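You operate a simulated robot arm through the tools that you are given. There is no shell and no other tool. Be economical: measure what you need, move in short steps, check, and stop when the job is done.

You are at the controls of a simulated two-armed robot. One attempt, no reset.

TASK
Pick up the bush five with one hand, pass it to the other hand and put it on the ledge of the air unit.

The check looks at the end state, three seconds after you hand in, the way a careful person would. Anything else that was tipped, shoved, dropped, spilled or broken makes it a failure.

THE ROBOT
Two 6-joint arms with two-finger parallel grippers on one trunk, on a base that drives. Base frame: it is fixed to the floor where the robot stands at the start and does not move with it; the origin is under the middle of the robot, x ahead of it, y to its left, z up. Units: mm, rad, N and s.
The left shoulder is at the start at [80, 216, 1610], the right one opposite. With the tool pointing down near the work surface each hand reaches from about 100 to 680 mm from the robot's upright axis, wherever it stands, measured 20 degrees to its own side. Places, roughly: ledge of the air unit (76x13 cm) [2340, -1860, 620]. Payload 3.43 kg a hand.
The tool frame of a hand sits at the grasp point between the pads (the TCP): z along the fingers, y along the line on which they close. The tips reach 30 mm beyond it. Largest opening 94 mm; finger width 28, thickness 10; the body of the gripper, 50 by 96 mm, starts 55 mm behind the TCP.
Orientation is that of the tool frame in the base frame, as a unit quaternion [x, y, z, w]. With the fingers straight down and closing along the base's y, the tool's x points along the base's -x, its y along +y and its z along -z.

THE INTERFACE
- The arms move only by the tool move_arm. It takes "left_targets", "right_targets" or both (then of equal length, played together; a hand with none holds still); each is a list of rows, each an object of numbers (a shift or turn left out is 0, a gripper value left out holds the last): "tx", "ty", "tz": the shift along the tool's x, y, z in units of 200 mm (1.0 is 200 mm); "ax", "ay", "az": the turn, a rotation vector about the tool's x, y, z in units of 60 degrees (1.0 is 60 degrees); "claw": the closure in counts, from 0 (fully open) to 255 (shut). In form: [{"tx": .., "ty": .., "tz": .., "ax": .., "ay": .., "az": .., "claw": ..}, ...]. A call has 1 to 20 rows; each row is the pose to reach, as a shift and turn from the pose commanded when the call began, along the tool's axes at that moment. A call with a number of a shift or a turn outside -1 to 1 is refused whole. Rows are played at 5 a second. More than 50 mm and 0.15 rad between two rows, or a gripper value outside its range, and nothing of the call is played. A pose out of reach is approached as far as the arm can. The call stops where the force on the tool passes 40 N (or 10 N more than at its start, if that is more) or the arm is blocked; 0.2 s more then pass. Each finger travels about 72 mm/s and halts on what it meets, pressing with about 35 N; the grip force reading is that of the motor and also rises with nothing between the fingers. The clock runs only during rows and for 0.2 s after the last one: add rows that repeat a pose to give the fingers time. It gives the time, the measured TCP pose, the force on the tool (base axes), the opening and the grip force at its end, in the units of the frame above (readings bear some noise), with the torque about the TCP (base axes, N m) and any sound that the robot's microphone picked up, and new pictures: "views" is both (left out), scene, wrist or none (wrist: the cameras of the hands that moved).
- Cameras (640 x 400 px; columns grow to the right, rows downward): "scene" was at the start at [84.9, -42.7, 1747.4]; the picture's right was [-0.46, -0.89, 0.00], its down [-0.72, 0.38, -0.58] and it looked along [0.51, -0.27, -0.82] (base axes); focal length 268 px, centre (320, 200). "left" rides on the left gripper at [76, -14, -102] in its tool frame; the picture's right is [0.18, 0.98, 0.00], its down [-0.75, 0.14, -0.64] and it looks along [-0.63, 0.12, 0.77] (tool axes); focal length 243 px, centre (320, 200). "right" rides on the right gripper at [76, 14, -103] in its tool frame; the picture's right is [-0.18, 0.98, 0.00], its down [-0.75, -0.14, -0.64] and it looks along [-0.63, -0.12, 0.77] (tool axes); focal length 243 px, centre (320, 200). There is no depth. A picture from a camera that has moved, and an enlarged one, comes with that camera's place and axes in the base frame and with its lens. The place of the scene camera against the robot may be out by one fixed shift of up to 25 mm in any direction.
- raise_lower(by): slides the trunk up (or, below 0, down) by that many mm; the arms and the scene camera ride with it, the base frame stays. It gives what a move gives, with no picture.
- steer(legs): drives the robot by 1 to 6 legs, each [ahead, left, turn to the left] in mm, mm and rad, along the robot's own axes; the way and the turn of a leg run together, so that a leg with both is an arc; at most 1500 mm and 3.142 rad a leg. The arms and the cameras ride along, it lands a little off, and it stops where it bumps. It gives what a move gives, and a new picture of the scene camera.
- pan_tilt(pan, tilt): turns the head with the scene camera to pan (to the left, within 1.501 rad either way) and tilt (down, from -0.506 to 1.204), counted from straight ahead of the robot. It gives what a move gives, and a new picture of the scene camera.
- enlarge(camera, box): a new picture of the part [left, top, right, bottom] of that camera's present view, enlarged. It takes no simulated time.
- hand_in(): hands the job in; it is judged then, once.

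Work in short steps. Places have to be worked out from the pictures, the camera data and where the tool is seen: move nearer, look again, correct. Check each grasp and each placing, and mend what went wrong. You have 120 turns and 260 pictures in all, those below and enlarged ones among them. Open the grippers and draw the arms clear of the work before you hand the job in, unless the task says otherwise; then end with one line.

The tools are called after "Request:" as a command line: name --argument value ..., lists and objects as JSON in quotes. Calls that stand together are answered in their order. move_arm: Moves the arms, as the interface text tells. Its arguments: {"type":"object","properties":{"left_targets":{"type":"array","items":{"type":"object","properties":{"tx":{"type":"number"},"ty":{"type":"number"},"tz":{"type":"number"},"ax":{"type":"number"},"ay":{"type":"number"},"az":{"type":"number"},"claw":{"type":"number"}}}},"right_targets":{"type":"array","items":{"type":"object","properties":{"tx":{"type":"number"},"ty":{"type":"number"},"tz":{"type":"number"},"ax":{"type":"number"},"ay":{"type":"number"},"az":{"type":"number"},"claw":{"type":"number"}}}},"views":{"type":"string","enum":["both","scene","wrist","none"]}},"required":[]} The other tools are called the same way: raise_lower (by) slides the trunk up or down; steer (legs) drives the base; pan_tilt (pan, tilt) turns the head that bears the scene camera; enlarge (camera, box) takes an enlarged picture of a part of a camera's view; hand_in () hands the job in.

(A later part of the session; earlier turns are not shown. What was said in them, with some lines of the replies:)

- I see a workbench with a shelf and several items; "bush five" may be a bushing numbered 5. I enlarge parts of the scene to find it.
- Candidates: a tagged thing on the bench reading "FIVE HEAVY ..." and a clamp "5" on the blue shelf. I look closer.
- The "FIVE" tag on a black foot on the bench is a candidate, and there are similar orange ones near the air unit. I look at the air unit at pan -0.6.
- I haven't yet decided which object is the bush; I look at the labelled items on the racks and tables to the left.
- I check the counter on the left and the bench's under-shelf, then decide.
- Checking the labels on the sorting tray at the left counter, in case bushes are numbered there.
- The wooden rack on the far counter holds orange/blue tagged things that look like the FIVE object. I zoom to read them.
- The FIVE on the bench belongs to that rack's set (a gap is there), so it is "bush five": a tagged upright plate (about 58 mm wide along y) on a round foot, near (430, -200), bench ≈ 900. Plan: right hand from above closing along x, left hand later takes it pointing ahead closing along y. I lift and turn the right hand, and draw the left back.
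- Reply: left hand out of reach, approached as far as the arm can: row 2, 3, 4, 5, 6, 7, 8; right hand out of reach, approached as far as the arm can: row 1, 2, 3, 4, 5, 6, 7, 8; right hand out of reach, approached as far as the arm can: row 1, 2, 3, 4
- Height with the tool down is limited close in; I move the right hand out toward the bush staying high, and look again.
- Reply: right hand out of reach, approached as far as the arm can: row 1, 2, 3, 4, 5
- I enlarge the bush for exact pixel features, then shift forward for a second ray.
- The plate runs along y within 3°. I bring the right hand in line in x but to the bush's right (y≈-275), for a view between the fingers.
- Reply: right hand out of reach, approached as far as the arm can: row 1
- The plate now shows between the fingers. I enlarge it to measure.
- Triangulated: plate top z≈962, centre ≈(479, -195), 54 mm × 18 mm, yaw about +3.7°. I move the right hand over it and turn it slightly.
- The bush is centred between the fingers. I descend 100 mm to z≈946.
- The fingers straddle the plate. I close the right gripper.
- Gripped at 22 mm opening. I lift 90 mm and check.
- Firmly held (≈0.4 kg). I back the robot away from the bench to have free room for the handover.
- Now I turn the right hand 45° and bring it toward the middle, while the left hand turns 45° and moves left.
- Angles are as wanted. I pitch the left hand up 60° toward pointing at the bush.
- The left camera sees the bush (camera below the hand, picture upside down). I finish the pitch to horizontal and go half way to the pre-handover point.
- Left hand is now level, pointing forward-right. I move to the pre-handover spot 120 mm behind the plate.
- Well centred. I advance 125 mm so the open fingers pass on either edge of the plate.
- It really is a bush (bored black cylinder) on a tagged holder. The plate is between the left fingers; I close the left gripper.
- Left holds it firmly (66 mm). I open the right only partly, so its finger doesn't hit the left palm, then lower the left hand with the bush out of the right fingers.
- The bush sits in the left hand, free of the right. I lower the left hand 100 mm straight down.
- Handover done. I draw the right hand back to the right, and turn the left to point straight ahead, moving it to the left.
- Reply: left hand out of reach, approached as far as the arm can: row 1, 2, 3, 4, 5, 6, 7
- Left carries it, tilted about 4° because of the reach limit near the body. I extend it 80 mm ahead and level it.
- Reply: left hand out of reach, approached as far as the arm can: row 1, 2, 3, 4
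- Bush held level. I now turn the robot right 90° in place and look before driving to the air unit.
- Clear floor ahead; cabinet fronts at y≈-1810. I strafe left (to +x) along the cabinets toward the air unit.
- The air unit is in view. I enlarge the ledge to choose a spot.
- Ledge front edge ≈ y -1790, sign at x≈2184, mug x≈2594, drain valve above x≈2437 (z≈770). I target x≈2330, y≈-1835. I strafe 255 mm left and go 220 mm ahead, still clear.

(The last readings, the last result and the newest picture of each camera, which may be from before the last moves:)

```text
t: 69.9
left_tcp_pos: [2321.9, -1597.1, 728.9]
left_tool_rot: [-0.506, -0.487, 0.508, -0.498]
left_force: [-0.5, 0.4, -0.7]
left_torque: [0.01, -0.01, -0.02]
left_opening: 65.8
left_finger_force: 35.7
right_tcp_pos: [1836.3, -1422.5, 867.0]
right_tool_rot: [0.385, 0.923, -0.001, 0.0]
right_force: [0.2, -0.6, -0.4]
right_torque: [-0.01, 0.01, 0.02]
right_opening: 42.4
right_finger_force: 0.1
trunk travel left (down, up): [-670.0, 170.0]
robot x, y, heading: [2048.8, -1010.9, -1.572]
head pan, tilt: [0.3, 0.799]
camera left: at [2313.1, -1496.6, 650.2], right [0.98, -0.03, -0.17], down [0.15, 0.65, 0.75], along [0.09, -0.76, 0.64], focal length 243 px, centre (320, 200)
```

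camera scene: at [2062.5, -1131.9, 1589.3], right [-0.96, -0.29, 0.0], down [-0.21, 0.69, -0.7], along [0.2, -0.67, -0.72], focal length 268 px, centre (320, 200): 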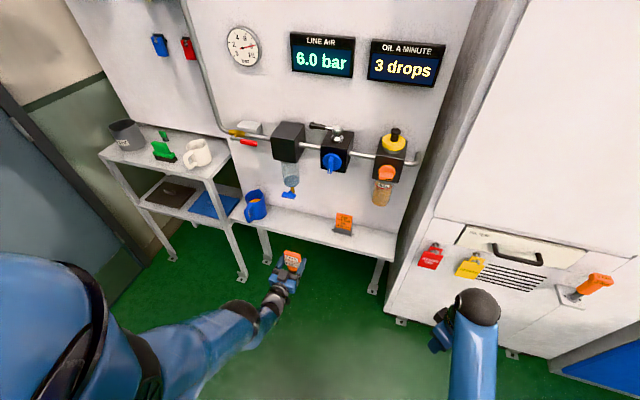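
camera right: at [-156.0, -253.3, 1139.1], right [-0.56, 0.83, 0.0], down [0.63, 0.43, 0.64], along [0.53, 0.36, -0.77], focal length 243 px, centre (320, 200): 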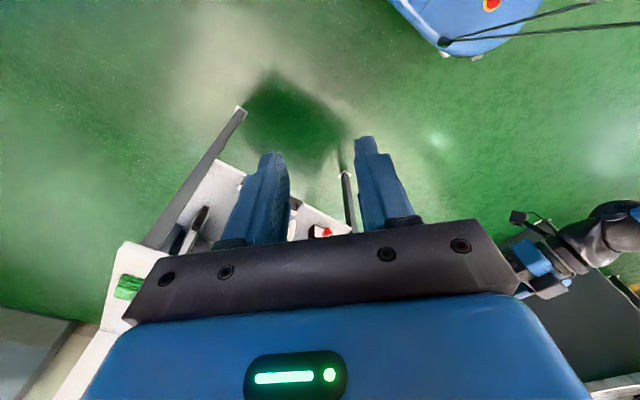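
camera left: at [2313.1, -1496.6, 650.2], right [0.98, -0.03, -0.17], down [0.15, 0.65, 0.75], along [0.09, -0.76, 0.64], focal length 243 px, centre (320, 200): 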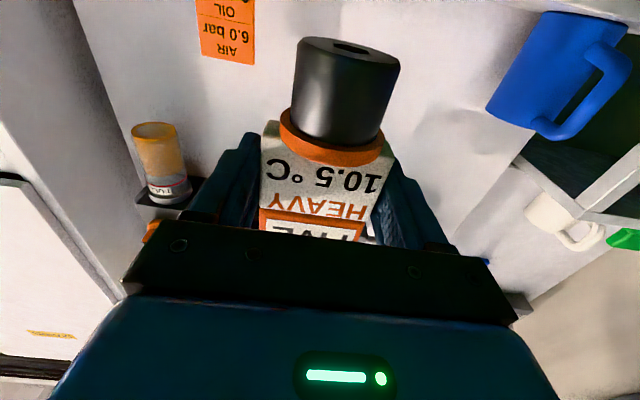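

Left hand is before the ledge at z 729, with bush bottom ≈666. I enlarge the scene to measure ledge height relative to the known hand.

Request:
enlarge --camera "scene" --box '[220, 170, 400, 300]'

Request:
enlarge --camera "left" --box '[180, 0, 640, 180]'

```text
3.08 times, centred on (310, 235) of scene
camera zoom: at [2062.5, -1132.0, 1589.3], right [-0.96, -0.29, 0.0], down [-0.21, 0.69, -0.7], along [0.2, -0.67, -0.72], focal length 823 px, centre (351, 92)
```

zoom: 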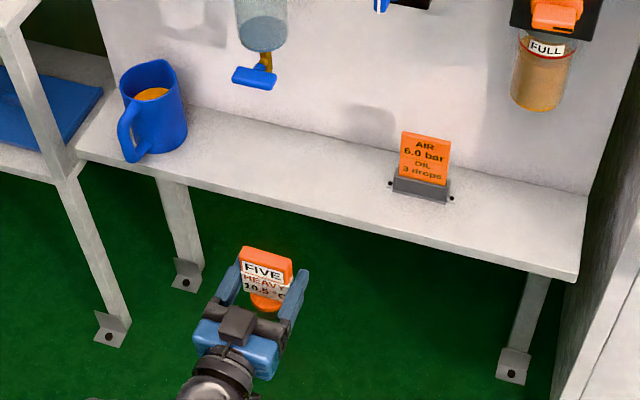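

```text
1.39 times, centred on (410, 90) of left
camera zoom: at [2313.1, -1496.6, 650.2], right [0.98, -0.03, -0.17], down [0.15, 0.65, 0.75], along [0.09, -0.76, 0.64], focal length 338 px, centre (195, 353)
```

zoom: 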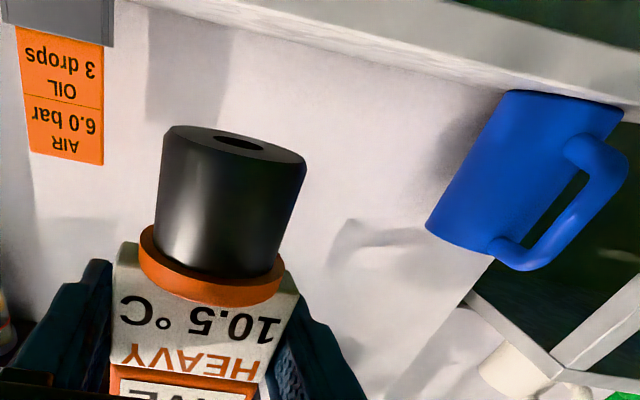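

Scene and hand agree within ~10 mm; ledge spans y≈-1787…-1922, top ≈ 620. I drive 150 mm ahead with the bush bottom about 45 mm above the ledge.

Request:
steer --legs '[[150, 0, 0]]'

Request:
enlarge --camera "scene" --box '[200, 200, 400, 340]'

```text
t: 71.3
left_tcp_pos: [2322.3, -1745.5, 731.0]
left_tool_rot: [-0.505, -0.487, 0.508, -0.499]
left_force: [0.0, 0.0, 0.8]
left_torque: [0.03, -0.05, 0.02]
left_opening: 66.1
left_finger_force: 34.7
right_tcp_pos: [1836.5, -1570.7, 868.0]
right_tool_rot: [0.384, 0.923, -0.001, 0.001]
right_force: [0.6, -0.3, -0.4]
right_torque: [0.01, 0.0, -0.01]
right_opening: 42.6
right_finger_force: 0.1
trunk travel left (down, up): [-670.0, 170.0]
robot x, y, heading: [2046.2, -1164.7, -1.574]
head pan, tilt: [0.3, 0.799]
camera scene: at [2061.8, -1278.5, 1589.6], right [-0.96, -0.29, 0.0], down [-0.21, 0.68, -0.7], along [0.2, -0.67, -0.72], focal length 268 px, centre (320, 200)
```

scene: 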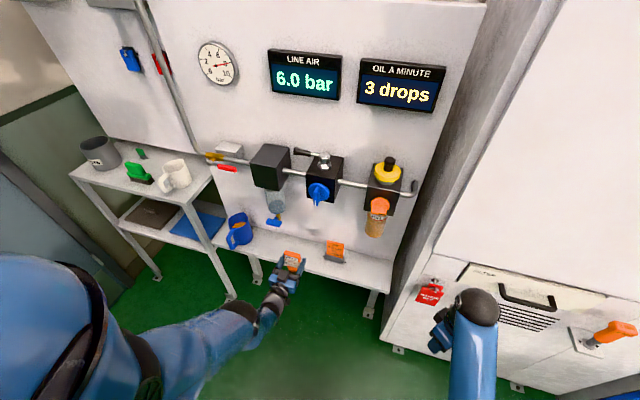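

```text
2.86 times, centred on (300, 270) of scene
camera zoom: at [2061.8, -1278.5, 1589.6], right [-0.96, -0.29, 0.0], down [-0.21, 0.68, -0.7], along [0.2, -0.67, -0.72], focal length 764 px, centre (377, 0)
```

zoom: 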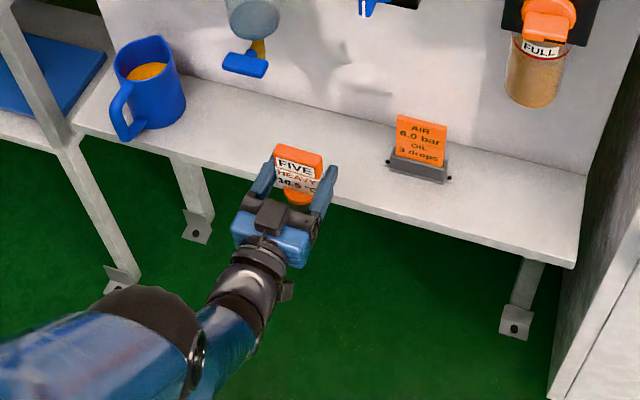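

Good placement between sign and mug. I extend the left arm 90 mm over the ledge, slowly.

Request:
move_arm --left_targets '[{"tz": 0.1}, {"tz": 0.2}, {"tz": 0.3}, {"tz": 0.4}, {"tz": 0.46}]' --views "both"

Request:
enlarge --camera "scene" --box '[200, 200, 400, 340]'

```text
t: 72.5
left_tcp_pos: [2324.7, -1806.4, 760.1]
left_tool_rot: [-0.506, -0.489, 0.507, -0.498]
left_force: [1.2, -0.2, -0.4]
left_torque: [0.04, -0.04, -0.02]
left_opening: 66.3
left_finger_force: 35.5
left hand out of reach, approached as far as the arm can: row 1, 2, 3, 4, 5
right_tcp_pos: [1836.9, -1572.2, 867.5]
right_tool_rot: [0.385, 0.923, 0.0, 0.0]
right_force: [-0.7, 0.5, 0.2]
right_torque: [0.03, 0.02, 0.01]
right_opening: 42.3
right_finger_force: 0.1
trunk travel left (down, up): [-670.0, 170.0]
robot x, y, heading: [2045.4, -1161.4, -1.575]
head pan, tilt: [0.3, 0.799]
camera scene: at [2061.8, -1281.6, 1589.3], right [-0.96, -0.29, 0.0], down [-0.21, 0.69, -0.7], along [0.2, -0.67, -0.72], focal length 268 px, centre (320, 200)
camera left: at [2315.6, -1705.3, 682.5], right [0.98, -0.03, -0.17], down [0.15, 0.65, 0.75], along [0.09, -0.76, 0.64], focal length 243 px, centre (320, 200)
```

scene: 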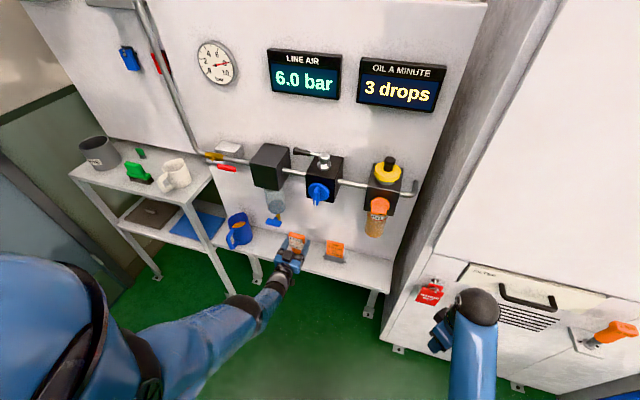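
left: 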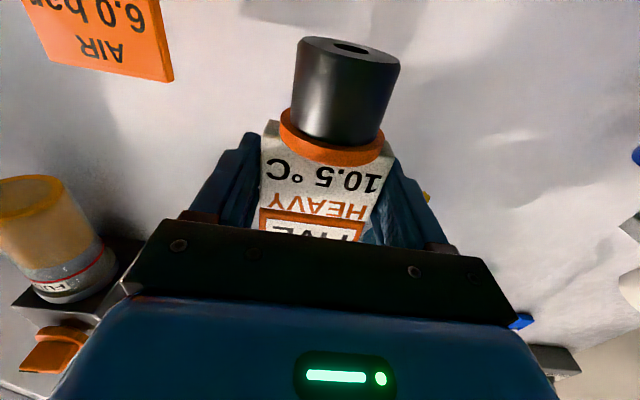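

```text
2.86 times, centred on (300, 270) of scene
camera zoom: at [2061.8, -1281.6, 1589.3], right [-0.96, -0.29, 0.0], down [-0.21, 0.69, -0.7], along [0.2, -0.67, -0.72], focal length 764 px, centre (377, 0)
```

zoom: 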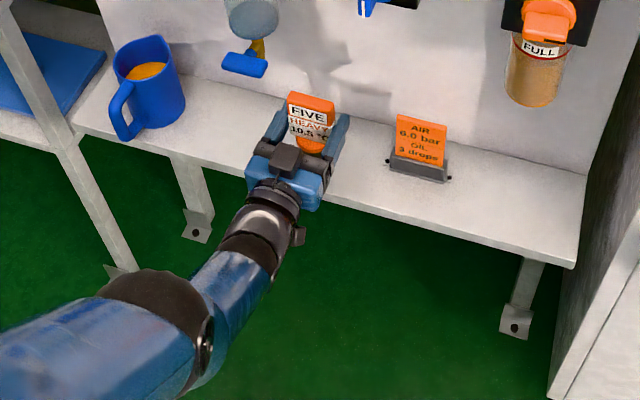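

The arm is at its outward limit there (z rose to 760). I drive 30 mm ahead instead, then lower by the trunk.

Request:
steer --legs '[[32, 0, 0]]'

Request:
raise_lower --by -55

Request:
enlarge --camera "scene" --box '[220, 210, 380, 330]'

Request:
enlarge --camera "left" --box '[0, 0, 640, 400]'

```text
t: 73.4
left_tcp_pos: [2325.5, -1832.6, 764.6]
left_tool_rot: [-0.505, -0.485, 0.51, -0.5]
left_force: [0.1, 0.4, -0.3]
left_torque: [0.06, 0.02, -0.01]
left_opening: 66.2
left_finger_force: 34.7
right_tcp_pos: [1836.1, -1597.7, 868.5]
right_tool_rot: [0.384, 0.923, -0.003, 0.0]
right_force: [-0.5, 0.7, 0.8]
right_torque: [-0.03, 0.01, 0.02]
right_opening: 42.4
right_finger_force: 0.1
trunk travel left (down, up): [-670.0, 170.0]
robot x, y, heading: [2049.7, -1196.5, -1.577]
head pan, tilt: [0.3, 0.799]
camera scene: at [2061.7, -1303.5, 1590.1], right [-0.96, -0.29, 0.0], down [-0.21, 0.68, -0.7], along [0.2, -0.67, -0.71], focal length 268 px, centre (320, 200)
```

scene: 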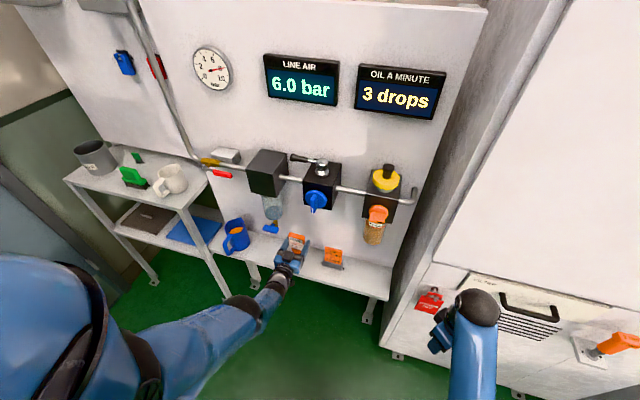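

```text
t: 74.3
left_tcp_pos: [2325.1, -1837.8, 704.9]
left_tool_rot: [-0.507, -0.487, 0.508, -0.498]
left_force: [0.3, 0.6, -1.2]
left_torque: [0.05, 0.01, 0.01]
left_opening: 66.2
left_finger_force: 35.4
right_tcp_pos: [1836.4, -1603.2, 811.9]
right_tool_rot: [0.384, 0.923, 0.0, 0.001]
right_force: [-0.1, -0.1, 0.2]
right_torque: [-0.01, 0.0, -0.01]
right_opening: 42.5
right_finger_force: 0.1
trunk travel left (down, up): [-615.0, 225.0]
robot x, y, heading: [2047.8, -1194.1, -1.58]
head pan, tilt: [0.3, 0.799]
```

```text
3.33 times, centred on (300, 270) of scene
camera zoom: at [2061.8, -1313.6, 1534.2], right [-0.96, -0.29, 0.0], down [-0.21, 0.69, -0.7], along [0.2, -0.67, -0.72], focal length 892 px, centre (387, -33)
```

zoom: 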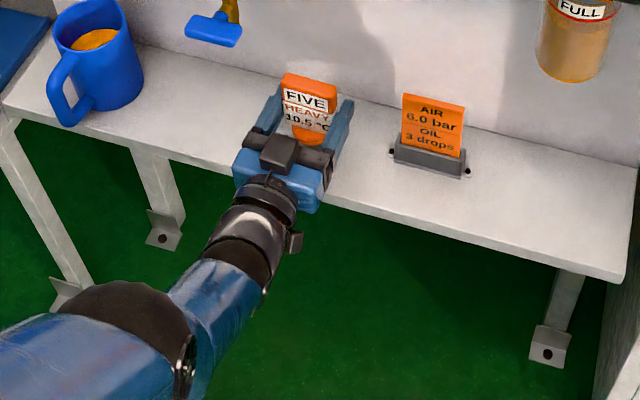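

```text
1.00 times, centred on (320, 200) of left (not enlarged: the box is as wide or as high as the picture)
camera zoom: at [2315.6, -1736.6, 627.1], right [0.98, -0.03, -0.17], down [0.15, 0.65, 0.75], along [0.09, -0.76, 0.64], focal length 243 px, centre (320, 200)
```

zoom: 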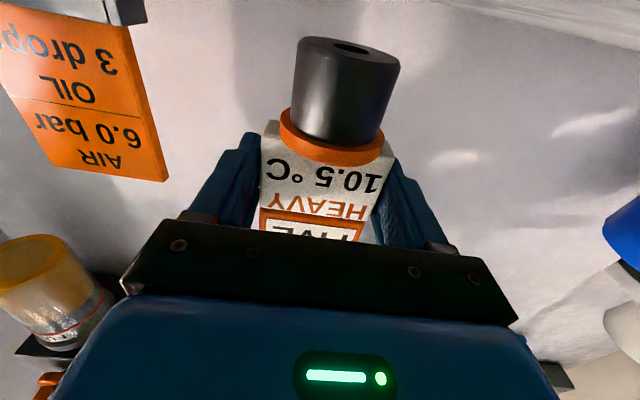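

Bush bottom ≈642; about 20 mm left. I lower in small steps watching the force.

Request:
raise_lower --by -14

Request:
raise_lower --by -4

Request:
enlarge --camera "left" --box '[200, 0, 640, 200]'

```text
t: 74.9
left_tcp_pos: [2324.6, -1837.5, 691.1]
left_tool_rot: [-0.506, -0.488, 0.507, -0.498]
left_force: [-0.7, -1.8, 0.3]
left_torque: [0.05, -0.01, -0.02]
left_opening: 66.1
left_finger_force: 35.1
right_tcp_pos: [1836.8, -1602.9, 797.2]
right_tool_rot: [0.384, 0.923, 0.0, 0.0]
right_force: [-0.6, -0.4, 0.5]
right_torque: [-0.04, 0.02, -0.02]
right_opening: 42.4
right_finger_force: 0.0
trunk travel left (down, up): [-601.0, 239.0]
robot x, y, heading: [2048.9, -1196.5, -1.571]
head pan, tilt: [0.3, 0.799]
```

```text
t: 75.5
left_tcp_pos: [2325.0, -1836.4, 686.8]
left_tool_rot: [-0.507, -0.488, 0.508, -0.497]
left_force: [0.4, 0.3, 0.9]
left_torque: [0.03, -0.02, -0.02]
left_opening: 66.3
left_finger_force: 35.3
right_tcp_pos: [1838.0, -1603.5, 792.4]
right_tool_rot: [0.384, 0.923, 0.001, 0.0]
right_force: [-0.5, -0.6, 0.2]
right_torque: [0.01, -0.03, -0.01]
right_opening: 42.4
right_finger_force: 0.0
trunk travel left (down, up): [-597.0, 243.0]
robot x, y, heading: [2046.4, -1191.8, -1.576]
head pan, tilt: [0.3, 0.799]
```

```text
1.45 times, centred on (420, 100) of left
camera zoom: at [2315.6, -1736.3, 609.1], right [0.98, -0.03, -0.17], down [0.15, 0.65, 0.75], along [0.09, -0.76, 0.64], focal length 353 px, centre (174, 346)
```

zoom: 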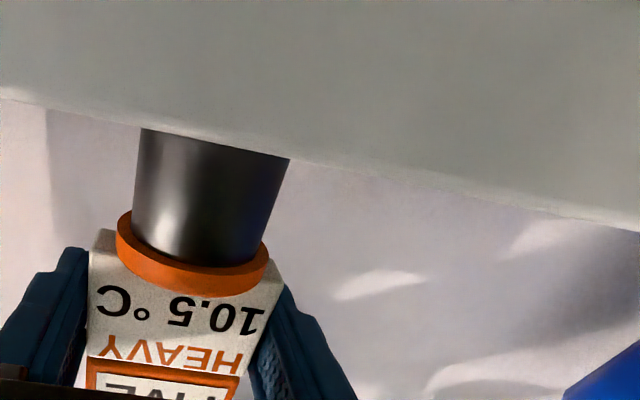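

Ledge top seems ≈618; bush bottom ≈624. I continue with 3 mm and 2 mm steps.

Request:
raise_lower --by -3

Request:
raise_lower --by -2

```text
t: 76.0
left_tcp_pos: [2326.2, -1837.6, 683.8]
left_tool_rot: [-0.507, -0.488, 0.508, -0.497]
left_force: [0.3, 0.1, 0.0]
left_torque: [0.04, 0.02, -0.02]
left_opening: 66.3
left_finger_force: 34.4
right_tcp_pos: [1835.8, -1603.4, 789.2]
right_tool_rot: [0.384, 0.923, 0.0, 0.0]
right_force: [0.1, 0.0, 0.3]
right_torque: [-0.02, 0.03, -0.02]
right_opening: 42.4
right_finger_force: 0.1
trunk travel left (down, up): [-594.0, 246.0]
robot x, y, heading: [2047.4, -1193.2, -1.576]
head pan, tilt: [0.3, 0.799]
```

```text
t: 76.5
left_tcp_pos: [2325.4, -1837.4, 683.6]
left_tool_rot: [-0.506, -0.486, 0.508, -0.499]
left_force: [-0.4, 1.5, 3.9]
left_torque: [0.14, 0.05, -0.01]
left_opening: 66.5
left_finger_force: 35.1
right_tcp_pos: [1835.4, -1602.6, 789.5]
right_tool_rot: [0.384, 0.923, -0.001, -0.001]
right_force: [-0.3, -0.2, -0.9]
right_torque: [0.01, 0.01, 0.01]
right_opening: 42.4
right_finger_force: 0.0
trunk travel left (down, up): [-592.0, 248.0]
robot x, y, heading: [2049.8, -1197.8, -1.575]
head pan, tilt: [0.3, 0.799]
```

Force rose to 3.9 N up: contact. One more millimetre to seat it, then view.

Request:
raise_lower --by -1

Request:
enlarge --camera "scene" --box '[220, 200, 380, 320]'

```text
t: 77.0
left_tcp_pos: [2325.3, -1837.3, 683.6]
left_tool_rot: [-0.506, -0.485, 0.509, -0.499]
left_force: [1.1, 1.6, 11.0]
left_torque: [0.2, 0.1, -0.02]
left_opening: 66.0
left_finger_force: 35.0
right_tcp_pos: [1835.8, -1601.4, 788.3]
right_tool_rot: [0.384, 0.923, -0.001, 0.001]
right_force: [-0.6, 0.2, -0.5]
right_torque: [0.04, 0.01, 0.01]
right_opening: 42.5
right_finger_force: 0.0
trunk travel left (down, up): [-591.0, 249.0]
robot x, y, heading: [2051.8, -1193.6, -1.579]
head pan, tilt: [0.3, 0.799]
```

```text
3.33 times, centred on (300, 260) of scene
camera zoom: at [2061.0, -1310.6, 1510.6], right [-0.96, -0.29, 0.0], down [-0.21, 0.69, -0.7], along [0.2, -0.67, -0.72], focal length 892 px, centre (387, 0)
```

zoom: 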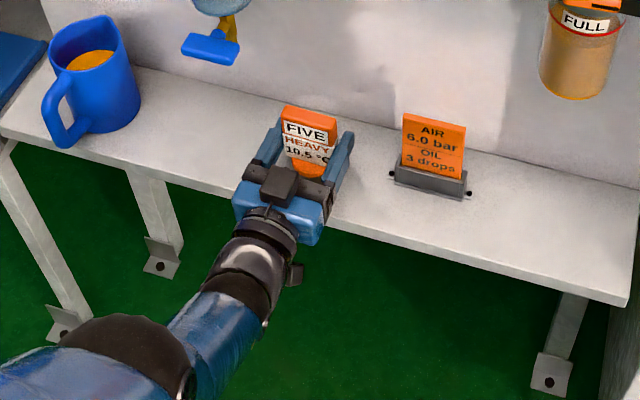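

Seated with 11 N. I open the left gripper gradually.

Request:
move_arm --left_targets '[{"claw": 70}, {"claw": 55}, {"claw": 40}, {"claw": 20}, {"claw": 0}, {"claw": 0}]' --views "both"

Request:
enlarge --camera "scene" --box '[220, 200, 380, 320]'

```text
t: 78.4
left_tcp_pos: [2325.2, -1837.4, 682.8]
left_tool_rot: [-0.506, -0.488, 0.508, -0.498]
left_force: [-0.2, -0.3, 0.5]
left_torque: [-0.01, -0.01, 0.01]
left_opening: 94.0
left_finger_force: 0.1
right_tcp_pos: [1836.7, -1602.9, 788.3]
right_tool_rot: [0.384, 0.923, 0.0, 0.0]
right_force: [0.0, 1.0, 0.2]
right_torque: [0.01, 0.01, -0.02]
right_opening: 42.2
right_finger_force: 0.0
trunk travel left (down, up): [-591.0, 249.0]
robot x, y, heading: [2048.6, -1195.7, -1.572]
head pan, tilt: [0.3, 0.799]
camera scene: at [2061.5, -1312.3, 1510.3], right [-0.96, -0.29, 0.0], down [-0.21, 0.69, -0.7], along [0.2, -0.67, -0.72], focal length 268 px, centre (320, 200)
camera left: at [2315.5, -1736.1, 603.6], right [0.98, -0.03, -0.17], down [0.15, 0.65, 0.75], along [0.09, -0.76, 0.64], focal length 243 px, centre (320, 200)
```

scene: 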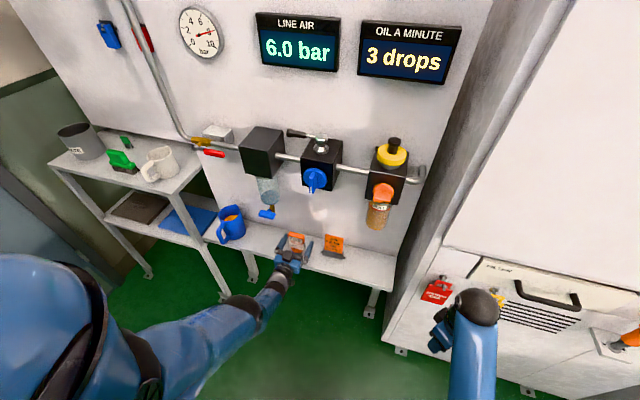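
left: 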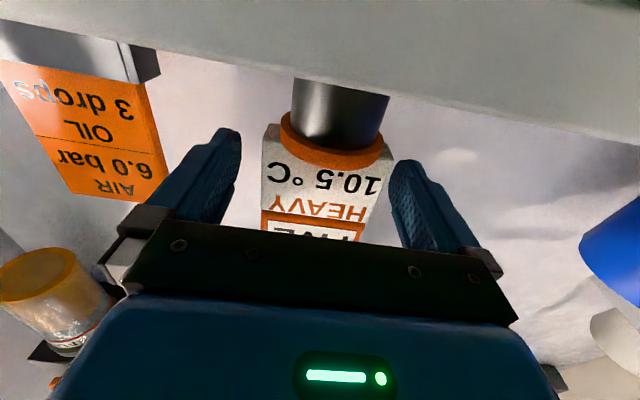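

```text
3.33 times, centred on (300, 260) of scene
camera zoom: at [2061.5, -1312.3, 1510.3], right [-0.96, -0.29, 0.0], down [-0.21, 0.69, -0.7], along [0.2, -0.67, -0.72], focal length 892 px, centre (387, 0)
```

zoom: 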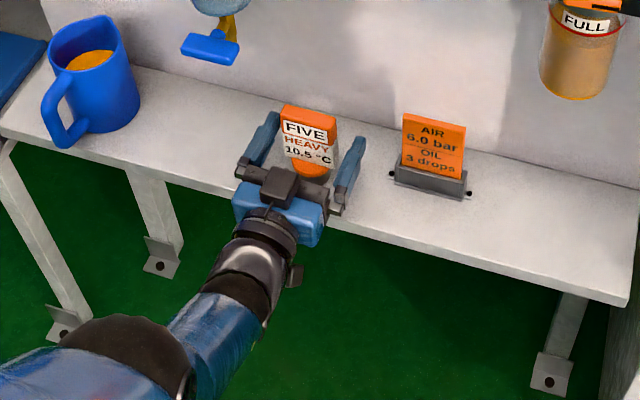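

The bush stands free on the ledge. I back the robot straight off 300 mm, both grippers off the work.

Request:
steer --legs '[[-300, 0, 0]]'

Request:
move_arm --right_targets '[{"claw": 70}, {"claw": 0}, {"claw": 0}, {"claw": 0}]' --views "none"

Request:
enlarge --camera "scene" --box '[200, 140, 400, 280]'

Request:
enlarge --camera "left" --box '[100, 0, 560, 290]'

```text
t: 80.5
left_tcp_pos: [2327.6, -1536.4, 680.2]
left_tool_rot: [-0.507, -0.487, 0.508, -0.498]
left_force: [-0.4, -1.2, -1.1]
left_torque: [0.03, 0.01, -0.04]
left_opening: 94.0
left_finger_force: 0.1
right_tcp_pos: [1836.7, -1303.3, 787.4]
right_tool_rot: [0.384, 0.923, 0.0, -0.001]
right_force: [-0.1, 0.2, -0.4]
right_torque: [0.0, -0.02, 0.02]
right_opening: 42.4
right_finger_force: 0.0
trunk travel left (down, up): [-591.0, 249.0]
robot x, y, heading: [2050.2, -893.6, -1.575]
head pan, tilt: [0.3, 0.799]
camera scene: at [2062.7, -1012.9, 1510.2], right [-0.96, -0.29, 0.0], down [-0.21, 0.69, -0.7], along [0.2, -0.67, -0.72], focal length 268 px, centre (320, 200)
```

scene: 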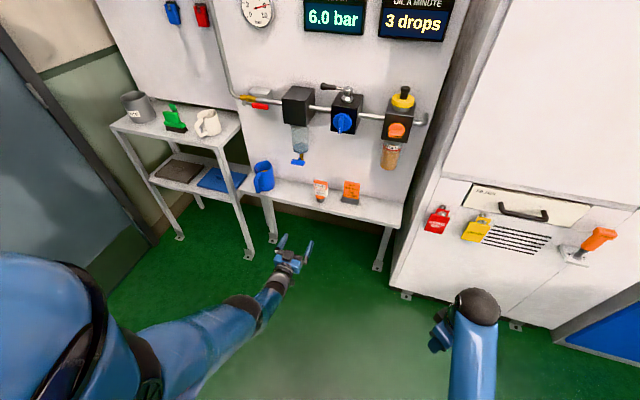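

```text
t: 81.5
left_tcp_pos: [2327.5, -1536.5, 681.5]
left_tool_rot: [-0.506, -0.488, 0.507, -0.499]
left_force: [-0.5, -0.7, 0.2]
left_torque: [-0.03, -0.03, 0.0]
left_opening: 94.0
left_finger_force: 0.0
right_tcp_pos: [1838.7, -1302.6, 787.2]
right_tool_rot: [0.384, 0.923, 0.0, 0.0]
right_force: [0.4, -0.3, 0.0]
right_torque: [0.0, -0.05, -0.01]
right_opening: 94.1
right_finger_force: 0.0
trunk travel left (down, up): [-591.0, 249.0]
robot x, y, heading: [2049.3, -893.0, -1.572]
head pan, tilt: [0.3, 0.799]
```

```text
2.86 times, centred on (300, 210) of scene
camera zoom: at [2062.6, -1012.1, 1510.3], right [-0.96, -0.29, 0.0], down [-0.21, 0.69, -0.7], along [0.2, -0.67, -0.72], focal length 764 px, centre (377, 171)
```

zoom: 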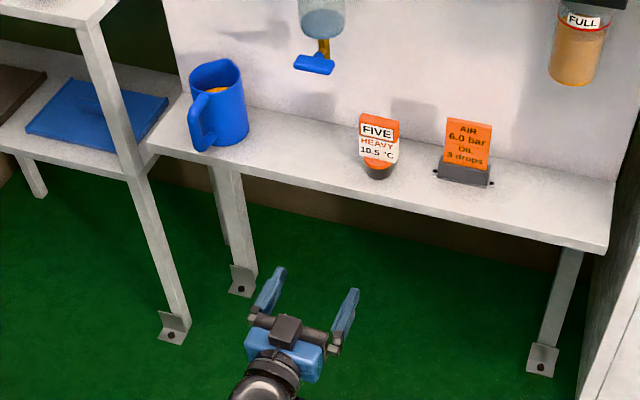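

```text
1.38 times, centred on (330, 145) of left
camera zoom: at [2316.9, -1435.6, 603.6], right [0.98, -0.03, -0.17], down [0.15, 0.65, 0.75], along [0.09, -0.76, 0.64], focal length 335 px, centre (306, 276)
```

zoom: 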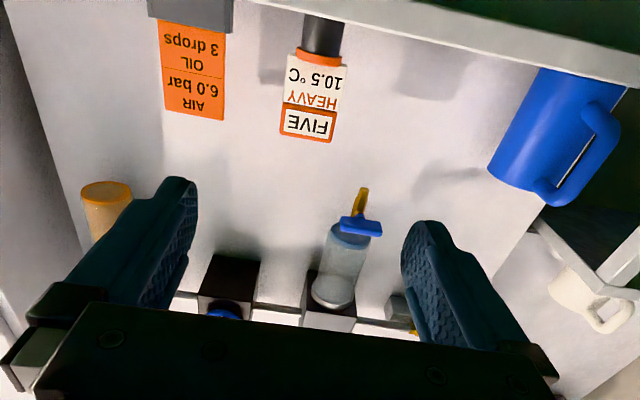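

The bush stands upright on the ledge between the sign and the mug. Both grippers are open and clear, and nothing else was disturbed, so I hand in.

Request:
hand_in

```text
The job is handed in.
```

Bush five was picked up with the right hand, passed to the left, and now stands upright on the air unit's ledge; the job is handed in.
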